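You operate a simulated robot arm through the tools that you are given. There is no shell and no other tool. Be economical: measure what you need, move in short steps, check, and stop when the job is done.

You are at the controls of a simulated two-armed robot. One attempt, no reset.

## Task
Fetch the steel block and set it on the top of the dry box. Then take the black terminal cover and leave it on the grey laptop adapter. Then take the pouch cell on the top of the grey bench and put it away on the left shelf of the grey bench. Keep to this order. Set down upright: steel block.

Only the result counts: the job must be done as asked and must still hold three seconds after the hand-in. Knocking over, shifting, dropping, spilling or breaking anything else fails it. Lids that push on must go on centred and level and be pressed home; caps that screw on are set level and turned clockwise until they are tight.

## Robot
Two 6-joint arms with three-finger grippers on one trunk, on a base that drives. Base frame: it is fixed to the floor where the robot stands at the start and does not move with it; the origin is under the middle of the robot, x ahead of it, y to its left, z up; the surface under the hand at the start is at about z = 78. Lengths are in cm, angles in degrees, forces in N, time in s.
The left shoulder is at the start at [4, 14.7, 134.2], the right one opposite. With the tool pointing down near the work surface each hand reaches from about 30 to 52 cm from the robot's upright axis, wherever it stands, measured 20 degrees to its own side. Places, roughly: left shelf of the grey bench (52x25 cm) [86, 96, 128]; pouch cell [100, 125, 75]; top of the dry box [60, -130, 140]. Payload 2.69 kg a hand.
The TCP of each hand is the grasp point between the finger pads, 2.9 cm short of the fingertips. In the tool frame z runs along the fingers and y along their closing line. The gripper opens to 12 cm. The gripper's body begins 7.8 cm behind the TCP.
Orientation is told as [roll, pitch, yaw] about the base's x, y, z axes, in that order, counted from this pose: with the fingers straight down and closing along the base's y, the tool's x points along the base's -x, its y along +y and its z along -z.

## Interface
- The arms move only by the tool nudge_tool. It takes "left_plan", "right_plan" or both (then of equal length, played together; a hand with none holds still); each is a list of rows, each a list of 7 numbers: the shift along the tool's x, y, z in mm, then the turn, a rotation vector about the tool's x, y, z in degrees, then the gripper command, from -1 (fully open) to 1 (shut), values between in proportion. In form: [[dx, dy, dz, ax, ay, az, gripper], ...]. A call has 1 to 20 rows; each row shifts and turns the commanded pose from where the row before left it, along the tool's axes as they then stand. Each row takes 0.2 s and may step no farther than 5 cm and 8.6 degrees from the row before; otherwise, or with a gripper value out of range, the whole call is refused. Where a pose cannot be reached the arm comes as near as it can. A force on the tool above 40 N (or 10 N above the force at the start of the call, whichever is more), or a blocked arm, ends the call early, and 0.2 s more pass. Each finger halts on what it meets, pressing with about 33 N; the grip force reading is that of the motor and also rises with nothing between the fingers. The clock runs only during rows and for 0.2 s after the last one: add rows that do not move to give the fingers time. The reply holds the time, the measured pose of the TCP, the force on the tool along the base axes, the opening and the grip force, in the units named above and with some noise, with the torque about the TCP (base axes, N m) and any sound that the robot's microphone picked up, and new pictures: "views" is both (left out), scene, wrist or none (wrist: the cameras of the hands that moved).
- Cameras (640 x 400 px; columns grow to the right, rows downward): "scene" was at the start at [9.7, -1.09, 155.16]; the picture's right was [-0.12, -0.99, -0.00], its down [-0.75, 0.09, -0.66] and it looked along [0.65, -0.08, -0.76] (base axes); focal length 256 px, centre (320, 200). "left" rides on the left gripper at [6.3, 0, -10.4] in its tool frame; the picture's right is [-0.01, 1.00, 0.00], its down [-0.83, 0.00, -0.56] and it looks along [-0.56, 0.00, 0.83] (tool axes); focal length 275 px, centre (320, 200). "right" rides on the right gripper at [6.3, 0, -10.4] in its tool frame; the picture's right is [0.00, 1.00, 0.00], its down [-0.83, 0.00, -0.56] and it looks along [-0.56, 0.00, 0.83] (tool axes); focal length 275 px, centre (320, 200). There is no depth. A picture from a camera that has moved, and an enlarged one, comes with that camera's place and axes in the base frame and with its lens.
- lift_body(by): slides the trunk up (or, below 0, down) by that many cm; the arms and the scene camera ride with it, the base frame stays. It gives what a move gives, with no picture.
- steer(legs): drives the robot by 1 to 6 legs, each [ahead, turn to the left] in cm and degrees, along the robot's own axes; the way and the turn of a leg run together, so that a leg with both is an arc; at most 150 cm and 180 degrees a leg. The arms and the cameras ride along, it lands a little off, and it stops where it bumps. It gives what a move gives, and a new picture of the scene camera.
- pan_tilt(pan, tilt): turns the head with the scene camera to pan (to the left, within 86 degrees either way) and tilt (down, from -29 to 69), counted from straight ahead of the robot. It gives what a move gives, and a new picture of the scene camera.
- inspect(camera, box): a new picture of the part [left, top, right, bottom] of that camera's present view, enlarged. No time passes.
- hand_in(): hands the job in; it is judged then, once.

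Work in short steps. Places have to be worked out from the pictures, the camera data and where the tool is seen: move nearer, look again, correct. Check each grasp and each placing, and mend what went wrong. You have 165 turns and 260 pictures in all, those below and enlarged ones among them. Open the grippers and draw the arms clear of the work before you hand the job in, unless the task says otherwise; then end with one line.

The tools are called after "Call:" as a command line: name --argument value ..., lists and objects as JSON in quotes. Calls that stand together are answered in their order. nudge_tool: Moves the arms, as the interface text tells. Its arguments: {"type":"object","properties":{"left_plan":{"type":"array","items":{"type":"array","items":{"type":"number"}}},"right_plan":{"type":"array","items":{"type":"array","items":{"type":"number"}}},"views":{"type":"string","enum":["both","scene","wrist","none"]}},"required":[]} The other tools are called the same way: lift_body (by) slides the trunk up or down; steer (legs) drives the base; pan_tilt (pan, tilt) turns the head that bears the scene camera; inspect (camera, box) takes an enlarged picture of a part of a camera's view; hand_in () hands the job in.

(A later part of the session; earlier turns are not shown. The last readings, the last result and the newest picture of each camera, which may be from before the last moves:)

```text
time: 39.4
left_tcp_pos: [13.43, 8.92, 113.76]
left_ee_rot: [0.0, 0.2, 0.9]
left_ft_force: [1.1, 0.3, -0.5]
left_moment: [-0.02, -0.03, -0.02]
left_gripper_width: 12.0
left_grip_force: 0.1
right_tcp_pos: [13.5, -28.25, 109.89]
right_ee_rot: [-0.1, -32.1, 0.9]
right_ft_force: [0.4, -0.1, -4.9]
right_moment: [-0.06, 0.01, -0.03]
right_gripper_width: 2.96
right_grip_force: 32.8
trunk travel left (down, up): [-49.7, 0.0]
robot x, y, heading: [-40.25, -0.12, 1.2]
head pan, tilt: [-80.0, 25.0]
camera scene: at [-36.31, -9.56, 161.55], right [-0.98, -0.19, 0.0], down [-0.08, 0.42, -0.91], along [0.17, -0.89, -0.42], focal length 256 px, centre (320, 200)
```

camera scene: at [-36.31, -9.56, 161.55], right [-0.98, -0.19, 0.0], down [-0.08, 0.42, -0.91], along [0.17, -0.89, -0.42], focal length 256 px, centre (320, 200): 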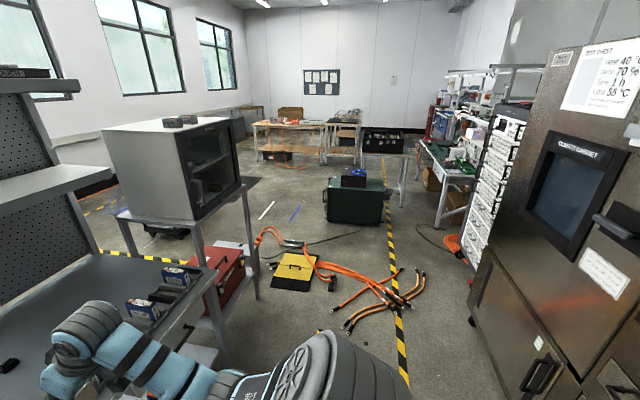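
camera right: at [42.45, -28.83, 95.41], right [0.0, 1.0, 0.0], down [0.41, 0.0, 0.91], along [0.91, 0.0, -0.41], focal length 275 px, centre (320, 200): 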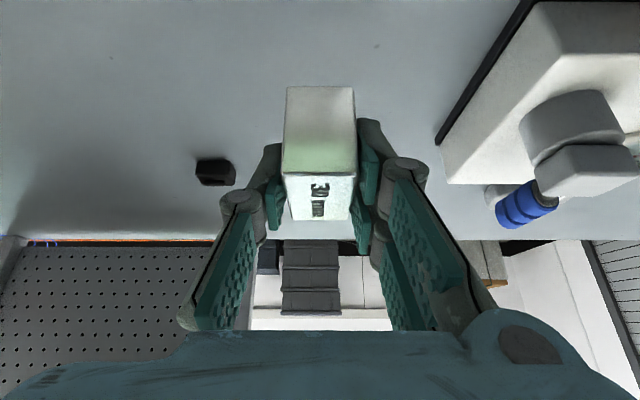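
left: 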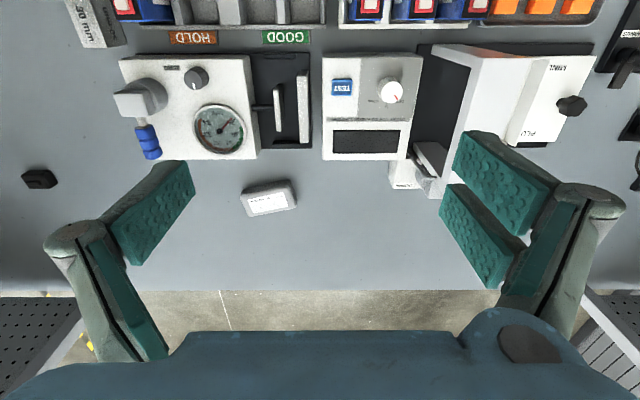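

The floor in front of the dry box (x < 40) is clear, so I'll drive round to face the box at about y = -103.

Call:
steer --legs '[[0, -91], [102, 0], [0, 90], [25, 0]]'

Call:
pan_tilt --pan -15 --tilt 20

```text
time: 53.9
left_tcp_pos: [38.82, -93.78, 113.73]
left_ee_rot: [0.1, 0.0, 0.8]
left_ft_force: [0.5, 0.6, -0.3]
left_moment: [0.01, 0.01, -0.02]
left_gripper_width: 12.0
left_grip_force: 0.0
right_tcp_pos: [38.6, -130.74, 109.79]
right_ee_rot: [0.1, -31.3, 0.9]
right_ft_force: [0.4, -0.4, -4.9]
right_moment: [-0.03, 0.05, -0.01]
right_gripper_width: 2.98
right_grip_force: 33.1
trunk travel left (down, up): [-49.7, 0.0]
robot x, y, heading: [-14.85, -102.93, 0.7]
head pan, tilt: [-80.0, 25.0]
stopped in leg 4: the force on the tool passed its limit at 60 N (the readings are from after the stop); the commanded pose is now the measured one
camera scene: at [-10.9, -111.99, 161.55], right [-0.98, -0.19, 0.0], down [-0.08, 0.42, -0.91], along [0.17, -0.89, -0.42], focal length 256 px, centre (320, 200)
```

scene: 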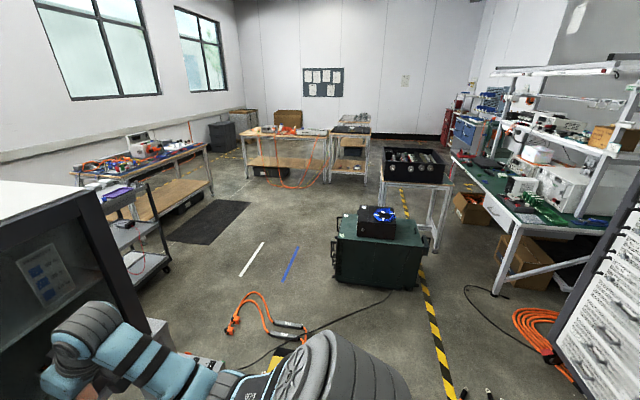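

```text
time: 55.2
left_tcp_pos: [38.73, -93.77, 113.77]
left_ee_rot: [-0.1, 0.1, 0.8]
left_ft_force: [0.4, 0.5, -0.1]
left_moment: [0.01, -0.03, 0.06]
left_gripper_width: 12.01
left_grip_force: 0.0
right_tcp_pos: [38.64, -130.74, 109.83]
right_ee_rot: [0.1, -31.5, 0.9]
right_ft_force: [0.5, 0.1, -6.0]
right_moment: [0.0, 0.0, 0.03]
right_gripper_width: 3.01
right_grip_force: 32.6
trunk travel left (down, up): [-49.7, 0.0]
robot x, y, heading: [-14.68, -103.12, 0.7]
head pan, tilt: [-15.0, 20.0]
camera scene: at [-3.69, -105.22, 162.36], right [-0.25, -0.97, 0.0], down [-0.33, 0.08, -0.94], along [0.91, -0.23, -0.34], focal length 256 px, centre (320, 200)
```

scene: 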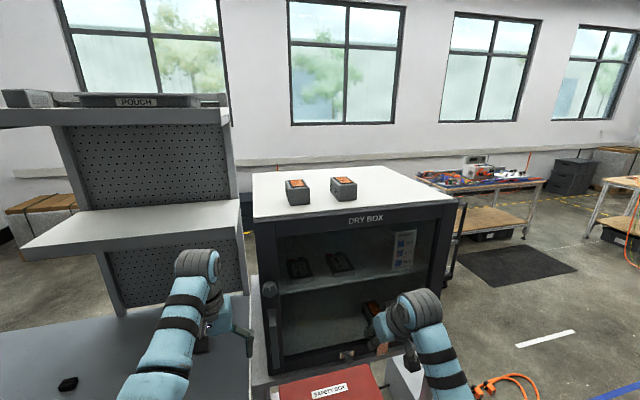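

The block hand met the dry-box front, so I'm backing off. The top spans x 47–91 and y -104 to -154. The silica boxes sit near [57, -114] and [57, -127], and the right part near [58, -143] is free.

Call:
steer --legs '[[-22, 0]]'

Call:
nudge_tool --right_plan '[[-26.3, 0, -30.7, 0, 0, 0, 0.7], [-26.3, 0, -30.7, 0, 0, 0, 0.7], [-26.3, 0, -30.7, 0, 0, 0, 0.7], [-26.3, 0, -30.7, 0, 0, 0, 0.7], [-26.3, 0, -30.7, 0, 0, 0, 0.7], [-26.3, 0, -30.7, 0, 0, 0, 0.7], [-26.3, 0, -30.7, 0, 0, 0, 0.7], [-26.3, 0, -30.7, 0, 0, 0, 0.7], [-26.3, 0, -30.7, 0, 0, 0, 0.7], [0, 0, 0, 0, 0, 0, 0.7]]' --views "both"

```text
time: 56.9
left_tcp_pos: [17.01, -93.91, 113.54]
left_ee_rot: [-0.1, 0.3, 1.1]
left_ft_force: [0.7, 0.1, -0.3]
left_moment: [0.0, 0.02, -0.01]
left_gripper_width: 12.0
left_grip_force: 0.1
right_tcp_pos: [16.93, -131.0, 109.52]
right_ee_rot: [0.1, -31.3, 1.2]
right_ft_force: [0.5, 0.2, -5.0]
right_moment: [0.01, 0.06, -0.01]
right_gripper_width: 2.95
right_grip_force: 33.4
trunk travel left (down, up): [-49.7, 0.0]
robot x, y, heading: [-36.82, -103.35, 0.9]
head pan, tilt: [-15.0, 20.0]
camera scene: at [-25.18, -105.51, 162.3], right [-0.24, -0.97, 0.0], down [-0.34, 0.08, -0.94], along [0.91, -0.23, -0.35], focal length 256 px, centre (320, 200)
```

scene: 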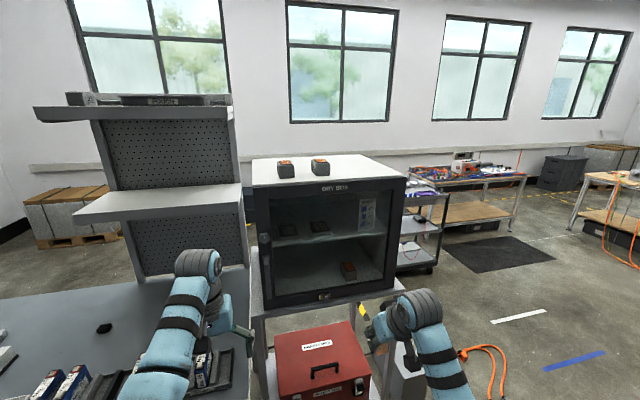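

```text
time: 59.1
left_tcp_pos: [16.52, -93.74, 113.79]
left_ee_rot: [0.0, 0.0, 0.8]
left_ft_force: [0.2, 0.2, 0.1]
left_moment: [-0.01, 0.0, 0.01]
left_gripper_width: 12.0
left_grip_force: 0.1
right_tcp_pos: [24.55, -131.35, 144.64]
right_ee_rot: [-0.1, -31.5, 1.1]
right_ft_force: [0.8, -0.1, -4.6]
right_moment: [-0.03, 0.02, 0.01]
right_gripper_width: 3.01
right_grip_force: 33.6
right hand out of reach, approached as far as the arm can: row 4, 5
trunk travel left (down, up): [-49.7, 0.0]
robot x, y, heading: [-36.8, -103.08, 1.2]
head pan, tilt: [-15.0, 20.0]
camera scene: at [-25.89, -105.51, 162.36], right [-0.24, -0.97, 0.0], down [-0.33, 0.08, -0.94], along [0.91, -0.23, -0.34], focal length 256 px, centre (320, 200)
camera right: at [13.84, -131.49, 150.21], right [-0.02, 1.0, 0.0], down [0.42, 0.01, 0.91], along [0.91, 0.02, -0.42], focal length 275 px, centre (320, 200)
```

scene: 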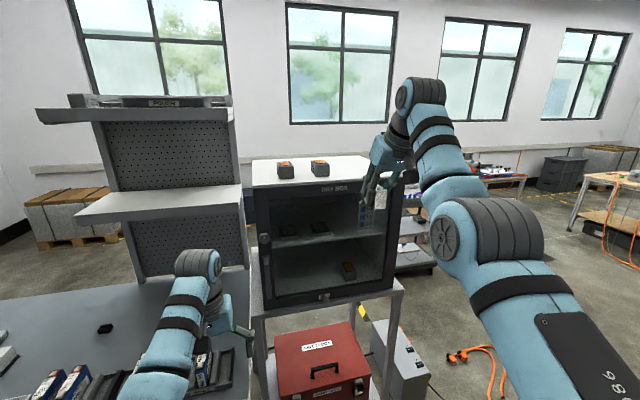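
right: 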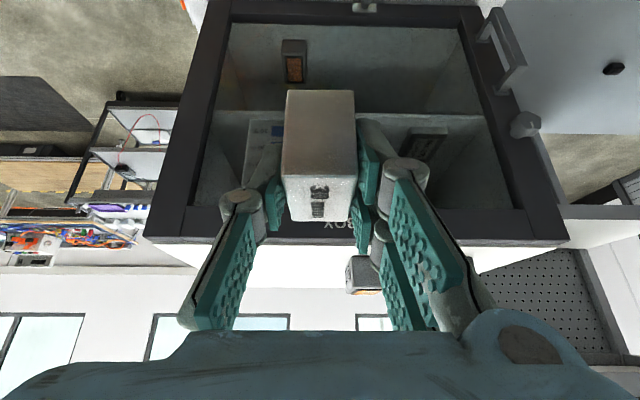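

The hand is at z 144.6 with the block bottom at about 140.6. I want more clearance, so I'll try another 3 cm up.

Call:
nudge_tool --right_plan '[[-8, 0, -12.7, 0, 0, 0, 0.7], [-8, 0, -12.7, 0, 0, 0, 0.7], [0, 0, 0, 0, 0, 0, 0.7]]' --views "none"

```text
time: 59.9
left_tcp_pos: [16.42, -93.82, 113.71]
left_ee_rot: [0.1, 0.0, 0.9]
left_ft_force: [-0.2, 0.4, -0.3]
left_moment: [0.01, 0.02, -0.01]
left_gripper_width: 11.99
left_grip_force: 0.1
right_tcp_pos: [23.49, -131.01, 146.76]
right_ee_rot: [0.0, -31.5, 1.0]
right_ft_force: [-0.8, -1.0, -4.5]
right_moment: [0.02, 0.03, -0.01]
right_gripper_width: 3.01
right_grip_force: 33.4
right hand out of reach, approached as far as the arm can: row 1, 2
trunk travel left (down, up): [-49.7, 0.0]
robot x, y, heading: [-37.12, -102.88, 1.1]
head pan, tilt: [-15.0, 20.0]
```

The block is now high enough. Before driving in, I'll swing the left arm out to the left so it doesn't hit the dry box.

Call:
nudge_tool --left_plan '[[-2.9, 44.4, 0, 0, 0, 0, -1], [0.9, 44.5, 0, 0, 0, 0, -1], [4.8, 44.2, 0, 0, 0, 0, -1], [8.6, 43.7, 0, 0, 0, 0, -1], [12.4, 42.7, 0, 0, 0, 0, -1], [16.1, 41.5, 0, 0, 0, 0, -1], [19.6, 39.9, 0, 0, 0, 0, -1], [23, 38.1, 0, 0, 0, 0, -1], [26.3, 35.9, 0, 0, 0, 0, -1], [29.3, 33.5, 0, 0, 0, 0, -1], [32.1, 30.8, 0, 0, 0, 0, -1], [34.7, 27.9, 0, 0, 0, 0, -1], [37, 24.8, 0, 0, 0, 0, -1], [0, 0, 0, 0, 0, 0, -1]]' --views "scene"

```text
time: 62.9
left_tcp_pos: [-4.08, -44.01, 112.16]
left_ee_rot: [0.0, -0.1, 0.9]
left_ft_force: [-0.4, 0.8, 0.2]
left_moment: [-0.02, -0.01, -0.01]
left_gripper_width: 11.98
left_grip_force: 0.0
left hand out of reach, approached as far as the arm can: row 2, 3, 4, 5, 6, 7, 8, 9, 10
right_tcp_pos: [23.42, -131.02, 146.86]
right_ee_rot: [0.0, -31.5, 1.0]
right_ft_force: [-0.4, -0.5, -5.0]
right_moment: [-0.04, 0.05, -0.03]
right_gripper_width: 2.98
right_grip_force: 33.3
trunk travel left (down, up): [-49.7, 0.0]
robot x, y, heading: [-37.06, -103.0, 1.1]
head pan, tilt: [-15.0, 20.0]
camera scene: at [-25.84, -105.48, 162.36], right [-0.24, -0.97, 0.0], down [-0.33, 0.08, -0.94], along [0.91, -0.23, -0.34], focal length 256 px, centre (320, 200)
```

scene: 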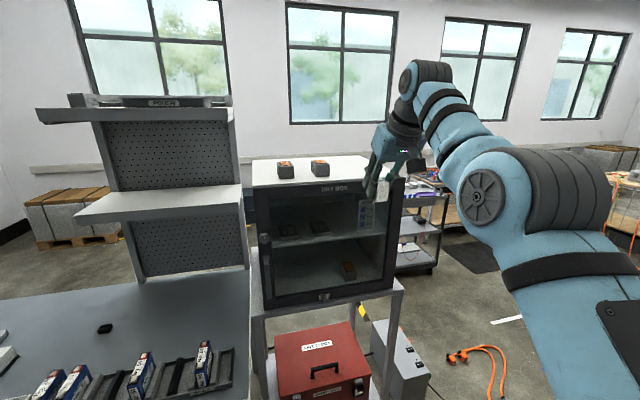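

Now I'll shift sideways: turn right, advance, then turn back.

Call:
steer --legs '[[0, -30], [24, 0], [0, 29]]'

```text
time: 67.6
left_tcp_pos: [17.94, -56.36, 112.17]
left_ee_rot: [0.0, 0.0, -0.2]
left_ft_force: [0.4, -0.6, -0.2]
left_moment: [0.0, -0.05, 0.03]
left_gripper_width: 11.99
left_grip_force: 0.2
right_tcp_pos: [43.67, -143.92, 146.74]
right_ee_rot: [0.0, -31.5, 0.0]
right_ft_force: [-0.5, 1.3, -6.1]
right_moment: [0.04, 0.01, -0.02]
right_gripper_width: 2.97
right_grip_force: 32.5
trunk travel left (down, up): [-49.7, 0.0]
robot x, y, heading: [-16.05, -114.53, -0.2]
head pan, tilt: [-15.0, 20.0]
camera scene: at [-5.02, -117.4, 162.36], right [-0.26, -0.97, 0.0], down [-0.33, 0.09, -0.94], along [0.91, -0.25, -0.34], focal length 256 px, centre (320, 200)
```

scene: 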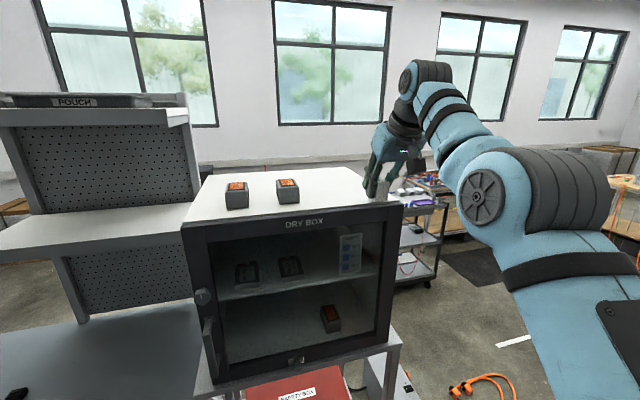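

The block is just short of the box front at y -144, in the free zone. I'll drive forward 14 cm over the top.

Call:
steer --legs '[[14, 0]]'

Call:
inspect --camera "right" --box '[0, 0, 640, 400]'

```text
time: 68.9
left_tcp_pos: [30.85, -56.29, 112.49]
left_ee_rot: [0.0, -0.4, -0.1]
left_ft_force: [-0.9, -0.6, 0.5]
left_moment: [-0.01, -0.09, 0.02]
left_gripper_width: 11.99
left_grip_force: 0.0
right_tcp_pos: [56.32, -143.87, 147.26]
right_ee_rot: [0.1, -32.0, 0.0]
right_ft_force: [-1.6, 1.1, -5.0]
right_moment: [0.0, -0.02, 0.02]
right_gripper_width: 2.98
right_grip_force: 33.2
trunk travel left (down, up): [-49.7, 0.0]
robot x, y, heading: [-2.0, -114.64, -0.2]
head pan, tilt: [-15.0, 20.0]
camera scene: at [7.48, -117.35, 162.46], right [-0.26, -0.97, 0.0], down [-0.32, 0.09, -0.94], along [0.91, -0.25, -0.33], focal length 256 px, centre (320, 200)
```

scene: 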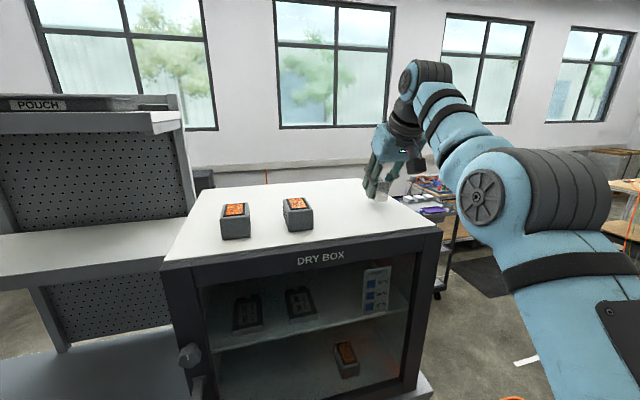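

```text
1.00 times, centred on (320, 200) of right (not enlarged: the box is as wide or as high as the picture)
camera zoom: at [45.71, -143.81, 152.83], right [0.0, 1.0, 0.0], down [0.41, 0.0, 0.91], along [0.91, 0.0, -0.41], focal length 275 px, centre (320, 200)
```

zoom: 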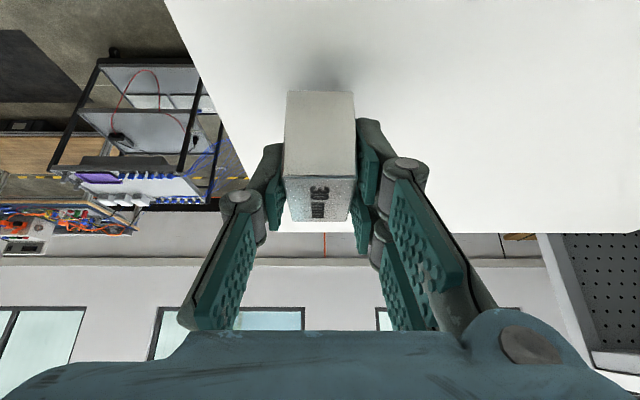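

The block is over a clear spot with its edges well inside the top. I'll lower by trunk 2.3 cm, then in fine arm steps.

Call:
lift_body --by -2.3

Call:
nudge_tool --right_plan '[[1.1, 0, 1.7, 0, 0, 0, 0.7], [1.1, 0, 1.7, 0, 0, 0, 0.7], [0, 0, 0, 0, 0, 0, 0.7]]' --views "wrist"

```text
time: 69.5
left_tcp_pos: [31.71, -56.17, 110.15]
left_ee_rot: [-0.1, -0.1, -0.2]
left_ft_force: [-0.5, 0.7, 0.0]
left_moment: [-0.03, -0.01, -0.01]
left_gripper_width: 11.99
left_grip_force: 0.1
right_tcp_pos: [57.66, -143.79, 145.77]
right_ee_rot: [-0.2, -33.0, -0.1]
right_ft_force: [-2.2, 2.7, 0.5]
right_moment: [0.21, 0.13, 0.07]
right_gripper_width: 2.97
right_grip_force: 32.9
trunk travel left (down, up): [-47.7, 2.0]
robot x, y, heading: [-2.36, -114.63, -0.2]
head pan, tilt: [-15.0, 20.0]
stopped: the force on the tool passed its limit at 53 N (the readings are from after the stop); the commanded pose is now the measured one
```

```text
time: 70.3
left_tcp_pos: [31.72, -56.21, 110.36]
left_ee_rot: [-0.1, -0.1, -0.2]
left_ft_force: [0.4, -0.6, -0.4]
left_moment: [0.04, 0.0, 0.02]
left_gripper_width: 12.01
left_grip_force: 0.1
right_tcp_pos: [57.74, -143.85, 145.69]
right_ee_rot: [-0.2, -33.0, -0.1]
right_ft_force: [2.9, -1.3, 17.7]
right_moment: [0.01, 0.27, 0.02]
right_gripper_width: 3.01
right_grip_force: 33.2
trunk travel left (down, up): [-47.7, 2.0]
robot x, y, heading: [-2.01, -114.86, -0.3]
head pan, tilt: [-15.0, 20.0]
camera right: at [46.9, -143.72, 150.92], right [0.0, 1.0, -0.01], down [0.39, 0.0, 0.92], along [0.92, 0.0, -0.39], focal length 275 px, centre (320, 200)
```

right: 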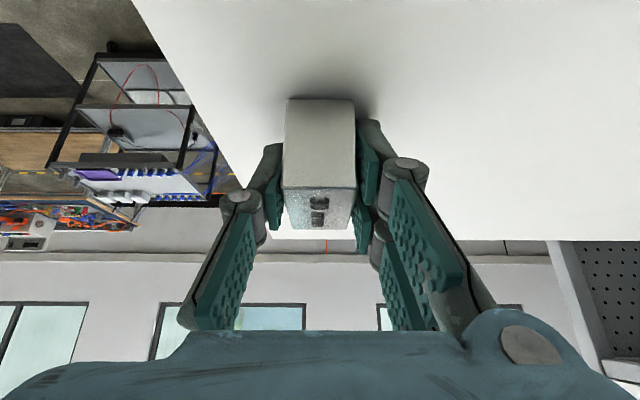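

Contact at z 145.7. I'll zoom in to check the block sits flat.

Call:
inspect --camera "right" --box '[240, 70, 420, 250]'

Call:
inspect --camera "scene" --box '[320, 140, 460, 250]'

```text
2.22 times, centred on (330, 160) of right
camera zoom: at [46.9, -143.72, 150.92], right [0.0, 1.0, -0.01], down [0.39, 0.0, 0.92], along [0.92, 0.0, -0.39], focal length 612 px, centre (298, 289)
```

zoom: 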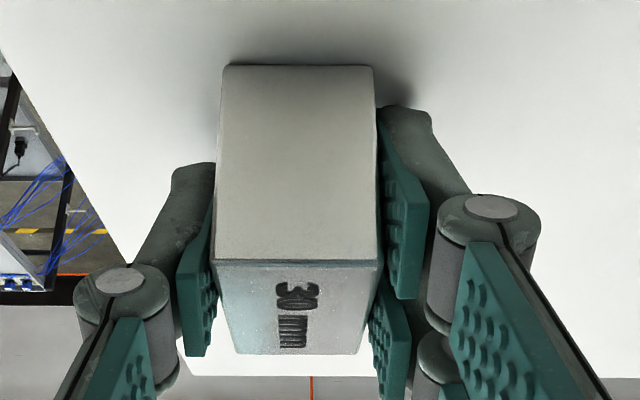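

```text
3.64 times, centred on (390, 195) of scene
camera zoom: at [8.62, -117.14, 160.5], right [-0.26, -0.97, 0.0], down [-0.33, 0.09, -0.94], along [0.91, -0.25, -0.34], focal length 931 px, centre (66, 218)
```

zoom: 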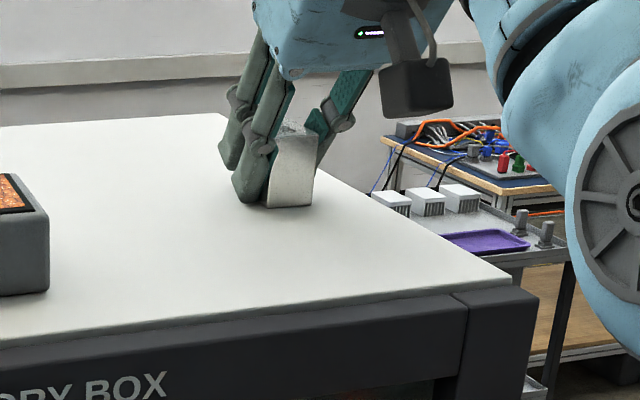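

The block appears seated flat, with the surface at about 141.7. I'll release it.

Call:
nudge_tool --right_plan '[[0, 0, 0, 0, 0, 0, 0.4], [0, 0, 0, 0, 0, 0, 0.2], [0, 0, 0, 0, 0, 0, 0.2]]' --views "wrist"

```text
time: 71.1
left_tcp_pos: [31.79, -56.16, 110.28]
left_ee_rot: [-0.1, 0.0, -0.2]
left_ft_force: [-0.1, -0.1, -0.1]
left_moment: [0.01, 0.0, -0.01]
left_gripper_width: 12.01
left_grip_force: 0.1
right_tcp_pos: [57.89, -143.77, 145.34]
right_ee_rot: [-0.1, -32.6, 0.0]
right_ft_force: [0.1, 0.1, 2.8]
right_moment: [0.08, 0.0, -0.04]
right_gripper_width: 5.19
right_grip_force: 0.3
trunk travel left (down, up): [-47.7, 2.0]
robot x, y, heading: [-2.58, -114.64, -0.3]
head pan, tilt: [-15.0, 20.0]
camera right: at [47.09, -143.73, 150.69], right [0.0, 1.0, 0.0], down [0.4, 0.0, 0.92], along [0.92, 0.0, -0.4], focal length 275 px, centre (320, 200)
```

right: 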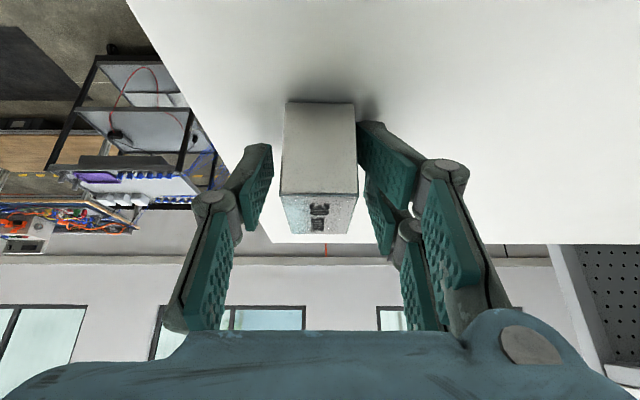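

Released. I'll open wider, raise the trunk and back straight off.

Call:
nudge_tool --right_plan '[[0, 0, 0, 0, 0, 0, -0.3], [0, 0, 0, 0, 0, 0, -0.3]]' --views "none"

Call:
lift_body --by 2

Call:
steer --legs '[[-22, 0]]'

Call:
inspect --camera "scene" --box '[240, 140, 440, 265]'

```text
time: 71.7
left_tcp_pos: [31.83, -56.24, 110.27]
left_ee_rot: [-0.1, 0.0, -0.2]
left_ft_force: [0.5, 0.9, 0.4]
left_moment: [0.05, 0.0, -0.02]
left_gripper_width: 12.01
left_grip_force: 0.1
right_tcp_pos: [57.88, -143.87, 145.37]
right_ee_rot: [-0.1, -32.6, -0.1]
right_ft_force: [-0.3, -0.4, -0.1]
right_moment: [-0.02, 0.0, 0.01]
right_gripper_width: 7.82
right_grip_force: 0.0
trunk travel left (down, up): [-47.7, 2.0]
robot x, y, heading: [-2.45, -114.69, -0.2]
head pan, tilt: [-15.0, 20.0]
```

```text
time: 72.4
left_tcp_pos: [31.88, -56.33, 112.2]
left_ee_rot: [0.0, 0.0, -0.2]
left_ft_force: [-0.1, 0.5, 0.3]
left_moment: [0.04, -0.01, 0.0]
left_gripper_width: 12.0
left_grip_force: 0.0
right_tcp_pos: [57.83, -143.8, 147.35]
right_ee_rot: [0.0, -32.7, 0.0]
right_ft_force: [0.6, 0.5, -0.6]
right_moment: [0.02, -0.04, -0.02]
right_gripper_width: 7.81
right_grip_force: 0.0
trunk travel left (down, up): [-49.7, 0.0]
robot x, y, heading: [-2.26, -114.63, -0.5]
head pan, tilt: [-15.0, 20.0]
```

```text
time: 74.0
left_tcp_pos: [10.2, -56.17, 111.8]
left_ee_rot: [-0.1, 0.2, 0.1]
left_ft_force: [-0.5, -0.1, 0.4]
left_moment: [-0.02, 0.03, -0.02]
left_gripper_width: 12.0
left_grip_force: 0.1
right_tcp_pos: [36.73, -143.49, 146.92]
right_ee_rot: [-0.1, -32.4, 0.1]
right_ft_force: [1.5, 0.2, -1.3]
right_moment: [0.0, 0.04, -0.01]
right_gripper_width: 7.79
right_grip_force: 0.0
trunk travel left (down, up): [-49.7, 0.0]
robot x, y, heading: [-23.96, -114.73, -0.0]
head pan, tilt: [-15.0, 20.0]
camera scene: at [-12.36, -117.19, 162.31], right [-0.26, -0.97, 0.0], down [-0.34, 0.09, -0.94], along [0.91, -0.24, -0.35], focal length 256 px, centre (320, 200)
```

scene: 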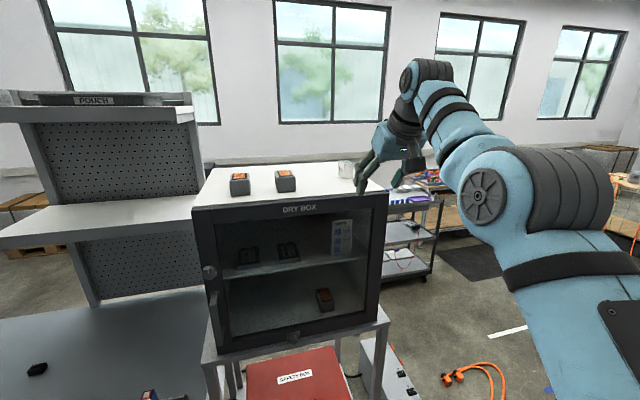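

```text
3.20 times, centred on (340, 202) of scene
camera zoom: at [-12.36, -117.19, 162.31], right [-0.26, -0.97, 0.0], down [-0.34, 0.09, -0.94], along [0.91, -0.24, -0.35], focal length 819 px, centre (256, 192)
```

zoom: 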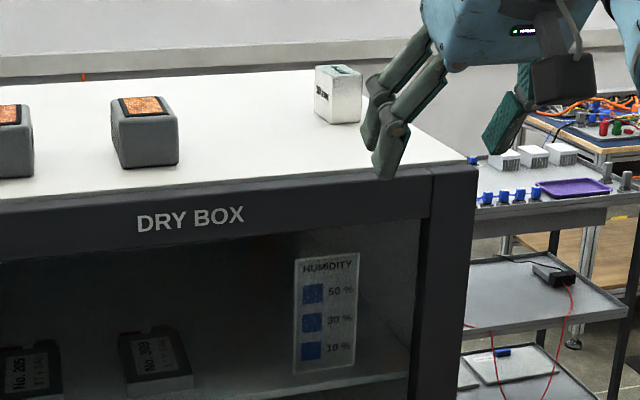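

The block stands upright on the dry box. Next is the cover: I'll retrace my path backwards to face the bench at about y = -26.

Call:
steer --legs '[[-16, 0], [0, -90], [-88, 0], [0, 90], [25, 0]]'

Call:
pan_tilt --pan 0 --tilt 60

```text
time: 88.8
left_tcp_pos: [24.19, 27.94, 112.4]
left_ee_rot: [0.0, -0.3, -3.0]
left_ft_force: [-1.2, 0.4, 0.3]
left_moment: [0.04, -0.06, -0.01]
left_gripper_width: 12.01
left_grip_force: 0.0
right_tcp_pos: [46.05, -60.76, 147.54]
right_ee_rot: [-0.1, -33.0, -2.8]
right_ft_force: [-0.8, 0.1, 0.2]
right_moment: [-0.04, -0.01, -0.02]
right_gripper_width: 7.8
right_grip_force: 0.1
trunk travel left (down, up): [-49.7, 0.0]
robot x, y, heading: [-12.42, -28.96, -2.8]
head pan, tilt: [-15.0, 20.0]
camera scene: at [-1.84, -31.88, 162.42], right [-0.31, -0.95, 0.0], down [-0.32, 0.1, -0.94], along [0.9, -0.29, -0.34], focal length 256 px, centre (320, 200)
```

scene: 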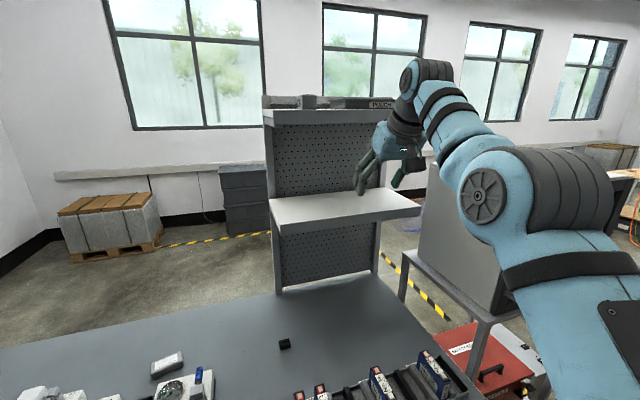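

```text
time: 89.9
left_tcp_pos: [24.85, 27.82, 112.14]
left_ee_rot: [-0.1, 0.0, -2.9]
left_ft_force: [0.1, -0.4, 0.2]
left_moment: [0.0, 0.03, 0.0]
left_gripper_width: 11.99
left_grip_force: 0.0
right_tcp_pos: [46.76, -60.69, 147.24]
right_ee_rot: [-0.2, -32.8, -2.8]
right_ft_force: [0.1, 0.1, 0.2]
right_moment: [0.0, 0.0, -0.02]
right_gripper_width: 7.82
right_grip_force: 0.1
trunk travel left (down, up): [-49.7, 0.0]
robot x, y, heading: [-12.15, -28.85, -3.2]
head pan, tilt: [0.0, 60.0]
camera scene: at [-3.23, -29.38, 156.55], right [-0.05, -1.0, 0.0], down [-0.86, 0.04, -0.5], along [0.5, -0.03, -0.87], focal length 256 px, centre (320, 200)
```

scene: 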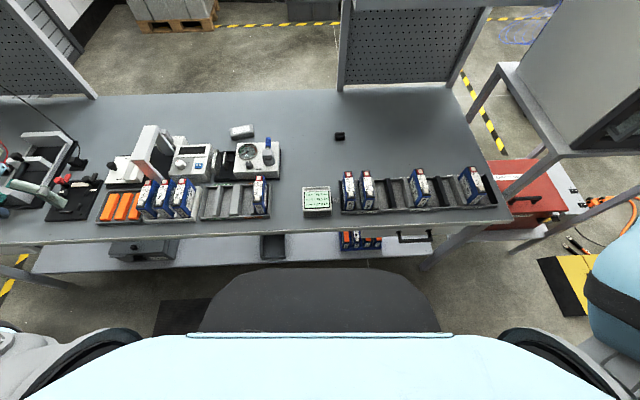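

The cover is at about [70.7, -41.7] and the adapter at about [74, -2]. I'll lower the trunk and bring the right hand down in front, clear of the right shelf, before driving closer.

Call:
lift_body --by -20

Call:
nudge_tool --right_plan '[[21.8, 25, 33.5, 0, 0, 0, -0.3], [21.8, 25, 33.5, 0, 0, 0, -0.3], [21.8, 25, 33.5, 0, 0, 0, -0.3], [21.8, 25, 33.5, 0, 0, 0, -0.3], [21.8, 25, 33.5, 0, 0, 0, -0.3], [21.8, 25, 33.5, 0, 0, 0, -0.3], [10.9, 0, 16.8, 0, 0, 0, -0.3], [0, 0, 0, 0, 0, 0, -0.3]]' --views "none"

Call:
steer --legs '[[0, 3], [15, 0]]'

```text
time: 92.0
left_tcp_pos: [24.79, 28.02, 92.19]
left_ee_rot: [-0.2, -0.1, -2.9]
left_ft_force: [0.0, -1.6, 0.4]
left_moment: [-0.02, 0.01, 0.02]
left_gripper_width: 12.0
left_grip_force: 0.1
right_tcp_pos: [46.69, -60.93, 127.35]
right_ee_rot: [-0.2, -32.7, -2.8]
right_ft_force: [-0.3, 0.3, 0.7]
right_moment: [0.0, -0.01, 0.02]
right_gripper_width: 7.79
right_grip_force: 0.0
trunk travel left (down, up): [-29.7, 20.0]
robot x, y, heading: [-12.04, -28.68, -3.0]
head pan, tilt: [0.0, 60.0]
```

```text
time: 93.8
left_tcp_pos: [24.74, 27.9, 92.14]
left_ee_rot: [-0.1, 0.1, -2.9]
left_ft_force: [-0.4, 1.0, 0.1]
left_moment: [0.03, -0.02, 0.0]
left_gripper_width: 12.02
left_grip_force: 0.0
right_tcp_pos: [55.66, -46.59, 104.67]
right_ee_rot: [-0.2, -32.6, -2.7]
right_ft_force: [-1.1, 0.4, -0.2]
right_moment: [0.02, 0.02, 0.03]
right_gripper_width: 7.81
right_grip_force: 0.1
right hand out of reach, approached as far as the arm can: row 1, 2, 3, 4, 5, 6
trunk travel left (down, up): [-29.7, 20.0]
robot x, y, heading: [-12.0, -28.83, -2.7]
head pan, tilt: [0.0, 60.0]
```

```text
time: 95.6
left_tcp_pos: [36.57, 29.91, 92.22]
left_ee_rot: [-0.2, -0.2, 0.2]
left_ft_force: [-0.5, 0.1, 0.0]
left_moment: [0.0, -0.01, -0.04]
left_gripper_width: 12.01
left_grip_force: 0.0
right_tcp_pos: [71.28, -42.92, 104.94]
right_ee_rot: [-0.1, -32.8, 0.2]
right_ft_force: [-1.2, -0.2, 0.1]
right_moment: [0.0, 0.0, -0.01]
right_gripper_width: 7.78
right_grip_force: 0.0
trunk travel left (down, up): [-29.7, 20.0]
robot x, y, heading: [3.3, -28.89, -0.0]
head pan, tilt: [0.0, 60.0]
camera scene: at [11.43, -28.85, 136.6], right [0.0, -1.0, 0.0], down [-0.87, 0.0, -0.5], along [0.5, 0.0, -0.87], focal length 256 px, centre (320, 200)
```

scene: 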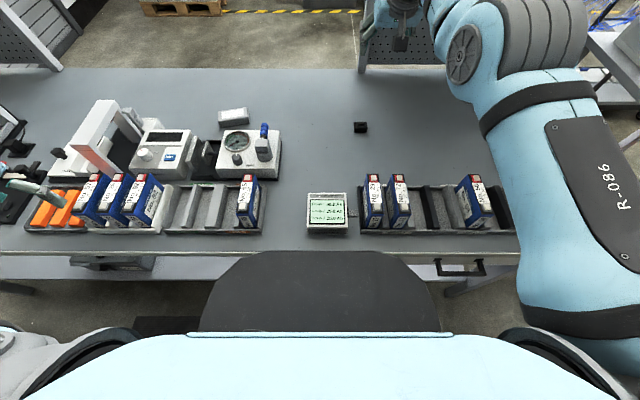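

The right hand is above the cover at tilt 33°. I'll descend 12 cm and look with the wrist camera.

Call:
nudge_tool --right_plan '[[21.7, 0, 33.6, 0, 0, 0, -0.3], [21.7, 0, 33.6, 0, 0, 0, -0.3], [21.7, 0, 33.6, 0, 0, 0, -0.3], [0, 0, 0, 0, 0, 0, -0.3]]' --views "both"

```text
time: 96.6
left_tcp_pos: [36.75, 29.79, 92.13]
left_ee_rot: [-0.1, 0.0, 0.2]
left_ft_force: [-0.8, 0.2, 1.0]
left_moment: [0.01, 0.01, 0.0]
left_gripper_width: 11.99
left_grip_force: 0.0
right_tcp_pos: [71.77, -42.85, 92.74]
right_ee_rot: [-0.1, -32.6, 0.1]
right_ft_force: [-0.1, 0.2, 1.2]
right_moment: [0.0, -0.02, -0.01]
right_gripper_width: 7.8
right_grip_force: 0.1
right hand out of reach, approached as far as the arm can: row 1
trunk travel left (down, up): [-29.7, 20.0]
robot x, y, heading: [3.44, -28.45, 0.4]
head pan, tilt: [0.0, 60.0]
camera scene: at [11.66, -28.84, 136.59], right [0.0, -1.0, 0.0], down [-0.87, 0.0, -0.5], along [0.5, 0.0, -0.87], focal length 256 px, centre (320, 200)
camera right: at [60.95, -42.9, 98.02], right [-0.01, 1.0, 0.0], down [0.4, 0.01, 0.92], along [0.92, 0.0, -0.4], focal length 275 px, centre (320, 200)
```

scene: 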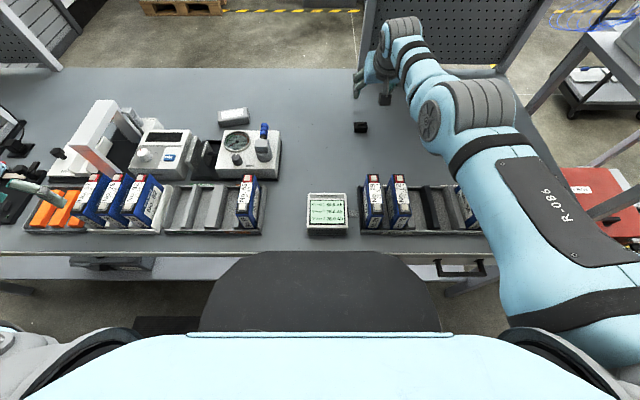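
right: 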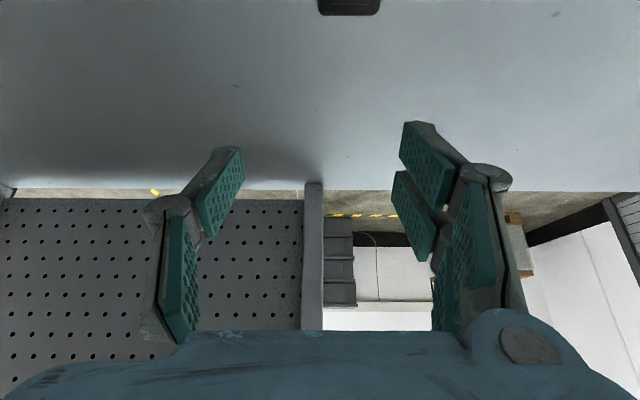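

The cover is at the picture's top edge. I'll back the hand 8 cm to view it properly.

Call:
nudge_tool --right_plan '[[33.7, 8, -21.5, 0, 0, 0, -0.3], [33.7, 8, -21.5, 0, 0, 0, -0.3], [0, 0, 0, 0, 0, 0, -0.3]]' --views "wrist"

Call:
inspect --camera "scene" --box '[200, 90, 400, 215]'

```text
time: 97.4
left_tcp_pos: [36.55, 29.8, 92.25]
left_ee_rot: [0.0, 0.0, 0.2]
left_ft_force: [0.0, -0.7, -0.5]
left_moment: [-0.02, -0.01, -0.01]
left_gripper_width: 11.99
left_grip_force: 0.2
right_tcp_pos: [70.98, -40.01, 91.91]
right_ee_rot: [-0.1, -32.6, 0.1]
right_ft_force: [0.3, 0.9, -0.4]
right_moment: [-0.02, -0.01, -0.01]
right_gripper_width: 7.8
right_grip_force: 0.0
right hand out of reach, approached as far as the arm can: row 1, 2
trunk travel left (down, up): [-29.7, 20.0]
robot x, y, heading: [2.78, -28.67, 0.4]
head pan, tilt: [0.0, 60.0]
camera right: at [60.21, -40.01, 97.14], right [-0.01, 1.0, 0.0], down [0.4, 0.01, 0.92], along [0.92, 0.0, -0.4], focal length 275 px, centre (320, 200)
```

right: 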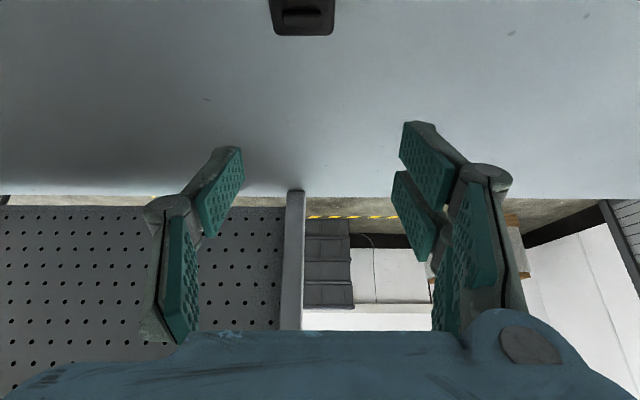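

```text
3.20 times, centred on (300, 152) of scene
camera zoom: at [11.71, -28.88, 136.58], right [0.0, -1.0, 0.0], down [-0.87, 0.0, -0.5], along [0.5, 0.0, -0.87], focal length 819 px, centre (384, 352)
```

zoom: 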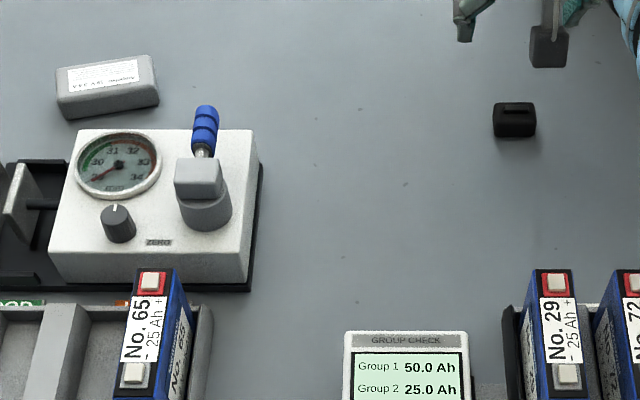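

The cover is about 4.2 cm wide in y, 2.4 deep and 2.3 high, centred near [71, -41.3]. I'll descend partway, aligned in y.

Call:
nudge_tool --right_plan '[[22.8, -6, 28.2, 0, 0, 0, -0.3], [22.8, -6, 28.2, 0, 0, 0, -0.3], [0, 0, 0, 0, 0, 0, -0.3]]' --views "wrist"

Call:
inspect --camera "scene" --box '[320, 80, 440, 155]'

```text
time: 98.2
left_tcp_pos: [36.75, 29.96, 92.16]
left_ee_rot: [-0.1, 0.0, 0.3]
left_ft_force: [-0.8, -0.3, 1.4]
left_moment: [0.03, 0.0, 0.01]
left_gripper_width: 12.0
left_grip_force: 0.2
right_tcp_pos: [69.92, -41.17, 84.58]
right_ee_rot: [-0.1, -32.8, 0.1]
right_ft_force: [-0.4, 0.4, 1.1]
right_moment: [0.0, -0.01, 0.02]
right_gripper_width: 7.8
right_grip_force: 0.0
trunk travel left (down, up): [-29.7, 20.0]
robot x, y, heading: [2.74, -28.46, 0.2]
head pan, tilt: [0.0, 60.0]
camera right: at [59.18, -41.28, 89.97], right [-0.01, 1.0, 0.0], down [0.4, 0.01, 0.92], along [0.92, 0.0, -0.4], focal length 275 px, centre (320, 200)
```

right: 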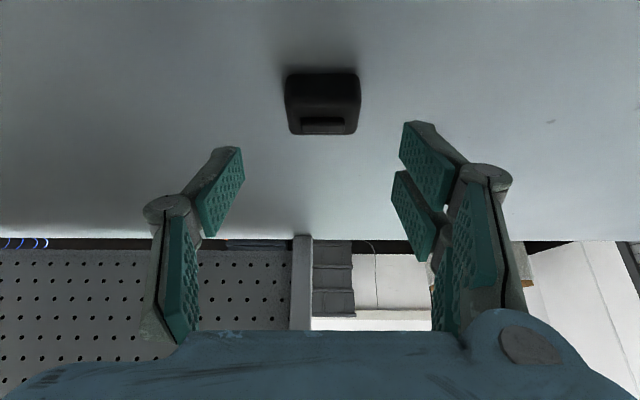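

```text
5.33 times, centred on (380, 118) of scene
camera zoom: at [11.67, -28.82, 136.59], right [0.0, -1.0, 0.0], down [-0.87, 0.0, -0.5], along [0.5, 0.0, -0.87], focal length 1365 px, centre (0, 640)
```

zoom: 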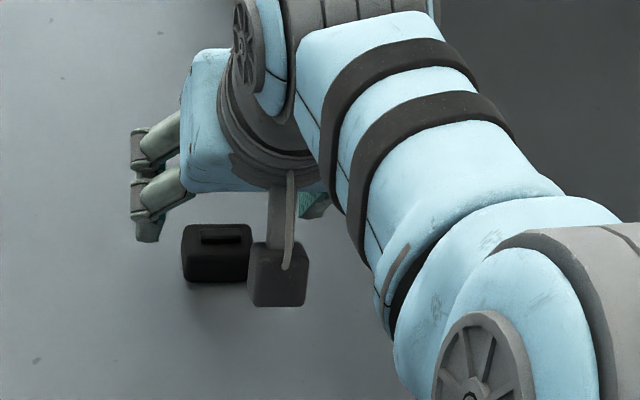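

Aligned: the cover is centred at [71.0, -41.1]. I'll descend to z 81.2 and close.

Call:
nudge_tool --right_plan '[[9.6, 0, 14, 0, 0, 0, -0.3], [9, 0, 13.5, 0, 0, 0, -0.3], [0, 0, 0, 0, 0, 0, -0.3], [0, 0, 0, 0, 0, 0, 0.5], [0, 0, 0, 0, 0, 0, 0.5], [0, 0, 0, 0, 0, 0, 0.5]]' --views "wrist"

```text
time: 99.6
left_tcp_pos: [36.68, 29.73, 92.21]
left_ee_rot: [-0.1, 0.0, 0.3]
left_ft_force: [-0.6, 0.8, 0.4]
left_moment: [0.03, 0.01, -0.03]
left_gripper_width: 11.99
left_grip_force: 0.0
right_tcp_pos: [69.06, -41.55, 81.69]
right_ee_rot: [-0.1, -32.6, 0.2]
right_ft_force: [0.6, 0.2, -0.5]
right_moment: [0.01, -0.03, -0.01]
right_gripper_width: 3.87
right_grip_force: 32.5
right hand out of reach, approached as far as the arm can: row 1, 2
trunk travel left (down, up): [-29.7, 20.0]
robot x, y, heading: [3.11, -29.13, 0.1]
head pan, tilt: [0.0, 60.0]
camera right: at [58.28, -41.48, 86.98], right [-0.01, 1.0, 0.0], down [0.4, 0.01, 0.92], along [0.92, 0.0, -0.4], focal length 275 px, centre (320, 200)
```

right: 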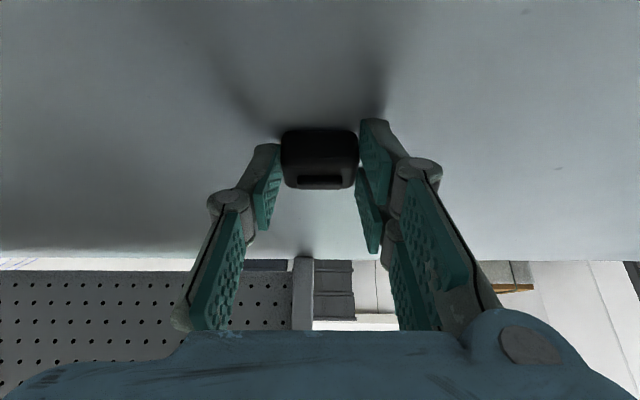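

The cover is gripped (3.87 cm). I'll lift it and check.

Call:
nudge_tool --right_plan '[[-10.8, 0, -16.8, 0, 0, 0, 0.5], [-21.6, 0, -33.7, 0, 0, 0, 0.5], [-21.6, 0, -33.7, 0, 0, 0, 0.5], [0, 0, 0, 0, 0, 0, 0.5]]' --views "both"

```text
time: 100.6
left_tcp_pos: [36.65, 29.78, 92.12]
left_ee_rot: [0.0, -0.1, 0.2]
left_ft_force: [-0.4, 0.5, -0.5]
left_moment: [0.02, 0.0, 0.01]
left_gripper_width: 12.02
left_grip_force: 0.1
right_tcp_pos: [71.03, -41.33, 91.1]
right_ee_rot: [-0.1, -32.5, 0.2]
right_ft_force: [-0.3, -0.7, -0.7]
right_moment: [0.01, 0.02, -0.02]
right_gripper_width: 3.87
right_grip_force: 32.8
right hand out of reach, approached as far as the arm can: row 1, 2, 3
trunk travel left (down, up): [-29.7, 20.0]
robot x, y, heading: [2.99, -28.89, 0.2]
head pan, tilt: [0.0, 60.0]
camera scene: at [11.73, -28.86, 136.58], right [0.0, -1.0, 0.0], down [-0.87, 0.0, -0.5], along [0.5, 0.0, -0.87], focal length 256 px, centre (320, 200)
camera right: at [60.36, -41.31, 96.55], right [-0.01, 1.0, 0.0], down [0.4, 0.01, 0.92], along [0.92, 0.0, -0.4], focal length 275 px, centre (320, 200)
```

scene: 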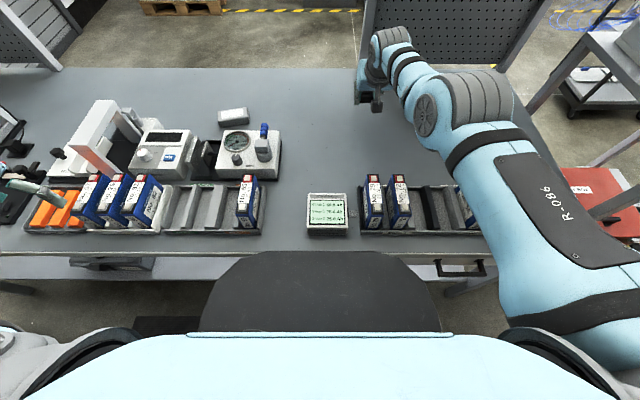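
right: 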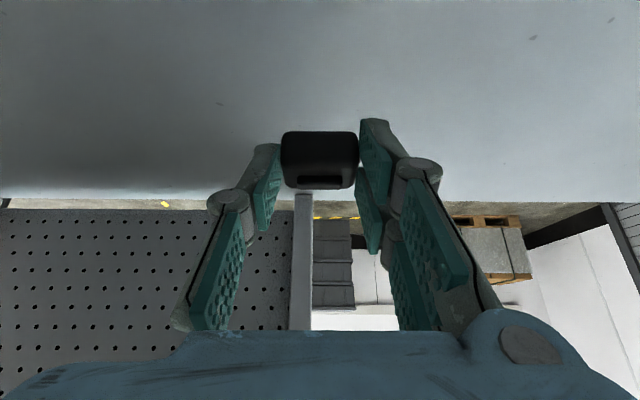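

The cover is held. The adapter's top centre is about [75.2, -1.3] at z about 80.5. I'll raise the trunk, back off and shift about 42 cm to the left.

Call:
lift_body --by 15

Call:
steer --legs '[[-30, 0], [0, -90], [-42, 0], [0, 90]]'

```text
time: 102.4
left_tcp_pos: [36.71, 29.88, 107.17]
left_ee_rot: [-0.2, 0.0, 0.3]
left_ft_force: [0.4, 0.0, 0.2]
left_moment: [0.02, -0.02, 0.0]
left_gripper_width: 11.98
left_grip_force: 0.2
right_tcp_pos: [71.06, -41.31, 106.2]
right_ee_rot: [-0.2, -32.5, 0.1]
right_ft_force: [-0.2, -0.8, -0.4]
right_moment: [0.0, -0.01, 0.01]
right_gripper_width: 3.84
right_grip_force: 33.4
trunk travel left (down, up): [-44.7, 5.0]
robot x, y, heading: [2.98, -28.44, 0.2]
head pan, tilt: [0.0, 60.0]
```

```text
time: 114.2
left_tcp_pos: [3.78, 72.37, 107.32]
left_ee_rot: [0.0, 0.0, 1.7]
left_ft_force: [0.5, -0.3, -0.5]
left_moment: [0.01, 0.0, 0.01]
left_gripper_width: 12.01
left_grip_force: 0.0
right_tcp_pos: [40.06, 2.23, 106.22]
right_ee_rot: [-0.1, -32.5, 1.8]
right_ft_force: [0.0, 0.7, -0.3]
right_moment: [0.01, 0.01, 0.02]
right_gripper_width: 3.86
right_grip_force: 33.4
trunk travel left (down, up): [-44.7, 5.0]
robot x, y, heading: [-28.29, 12.81, 1.8]
head pan, tilt: [0.0, 60.0]
camera scene: at [-19.68, 13.18, 151.67], right [0.03, -1.0, 0.0], down [-0.87, -0.02, -0.5], along [0.5, 0.01, -0.87], focal length 256 px, centre (320, 200)
```

scene: 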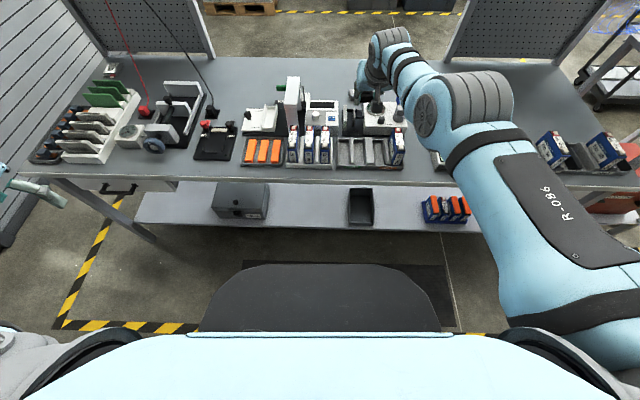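

Before approaching, I'll swing the left hand back so it stays in front of the bench edge when the trunk comes down, and correct the heading.

Call:
nudge_tool --left_plan '[[30, 14, 0, 0, 0, 0, -1], [35, 12, 0, 0, 0, 0, -1], [38, 8, 0, 0, 0, 0, -1], [40, 6, 0, 0, 0, 0, -1], [0, 0, 0, 0, 0, 0, -1]]' --views "none"

Call:
steer --legs '[[0, -2.5], [33, 0]]'

```text
time: 115.4
left_tcp_pos: [-1.7, 74.49, 107.18]
left_ee_rot: [-0.1, 0.0, 1.6]
left_ft_force: [-0.2, 0.1, 0.8]
left_moment: [0.03, -0.03, 0.0]
left_gripper_width: 11.98
left_grip_force: 0.0
left hand out of reach, approached as far as the arm can: row 2, 3, 4
right_tcp_pos: [39.92, 2.43, 106.22]
right_ee_rot: [-0.2, -32.5, 1.8]
right_ft_force: [0.5, 0.1, -0.5]
right_moment: [-0.02, -0.03, 0.01]
right_gripper_width: 3.83
right_grip_force: 32.7
trunk travel left (down, up): [-44.7, 5.0]
robot x, y, heading: [-28.55, 12.86, 1.5]
head pan, tilt: [0.0, 60.0]
```

```text
time: 118.0
left_tcp_pos: [34.01, 72.86, 107.28]
left_ee_rot: [-0.1, -0.2, -0.9]
left_ft_force: [0.2, -0.5, 0.2]
left_moment: [-0.03, 0.03, -0.01]
left_gripper_width: 12.03
left_grip_force: 0.0
right_tcp_pos: [72.35, -1.23, 106.38]
right_ee_rot: [-0.1, -32.6, -0.8]
right_ft_force: [-0.3, -0.4, 0.8]
right_moment: [-0.02, -0.02, -0.02]
right_gripper_width: 3.85
right_grip_force: 32.8
trunk travel left (down, up): [-44.7, 5.0]
robot x, y, heading: [5.14, 12.7, -0.7]
head pan, tilt: [0.0, 60.0]
camera scene: at [13.09, 12.32, 151.69], right [-0.02, -1.0, 0.0], down [-0.86, 0.01, -0.5], along [0.5, -0.01, -0.86], focal length 256 px, centre (320, 200)
```

scene: 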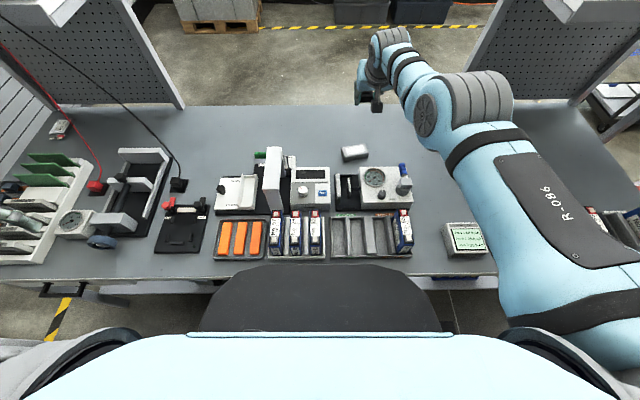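

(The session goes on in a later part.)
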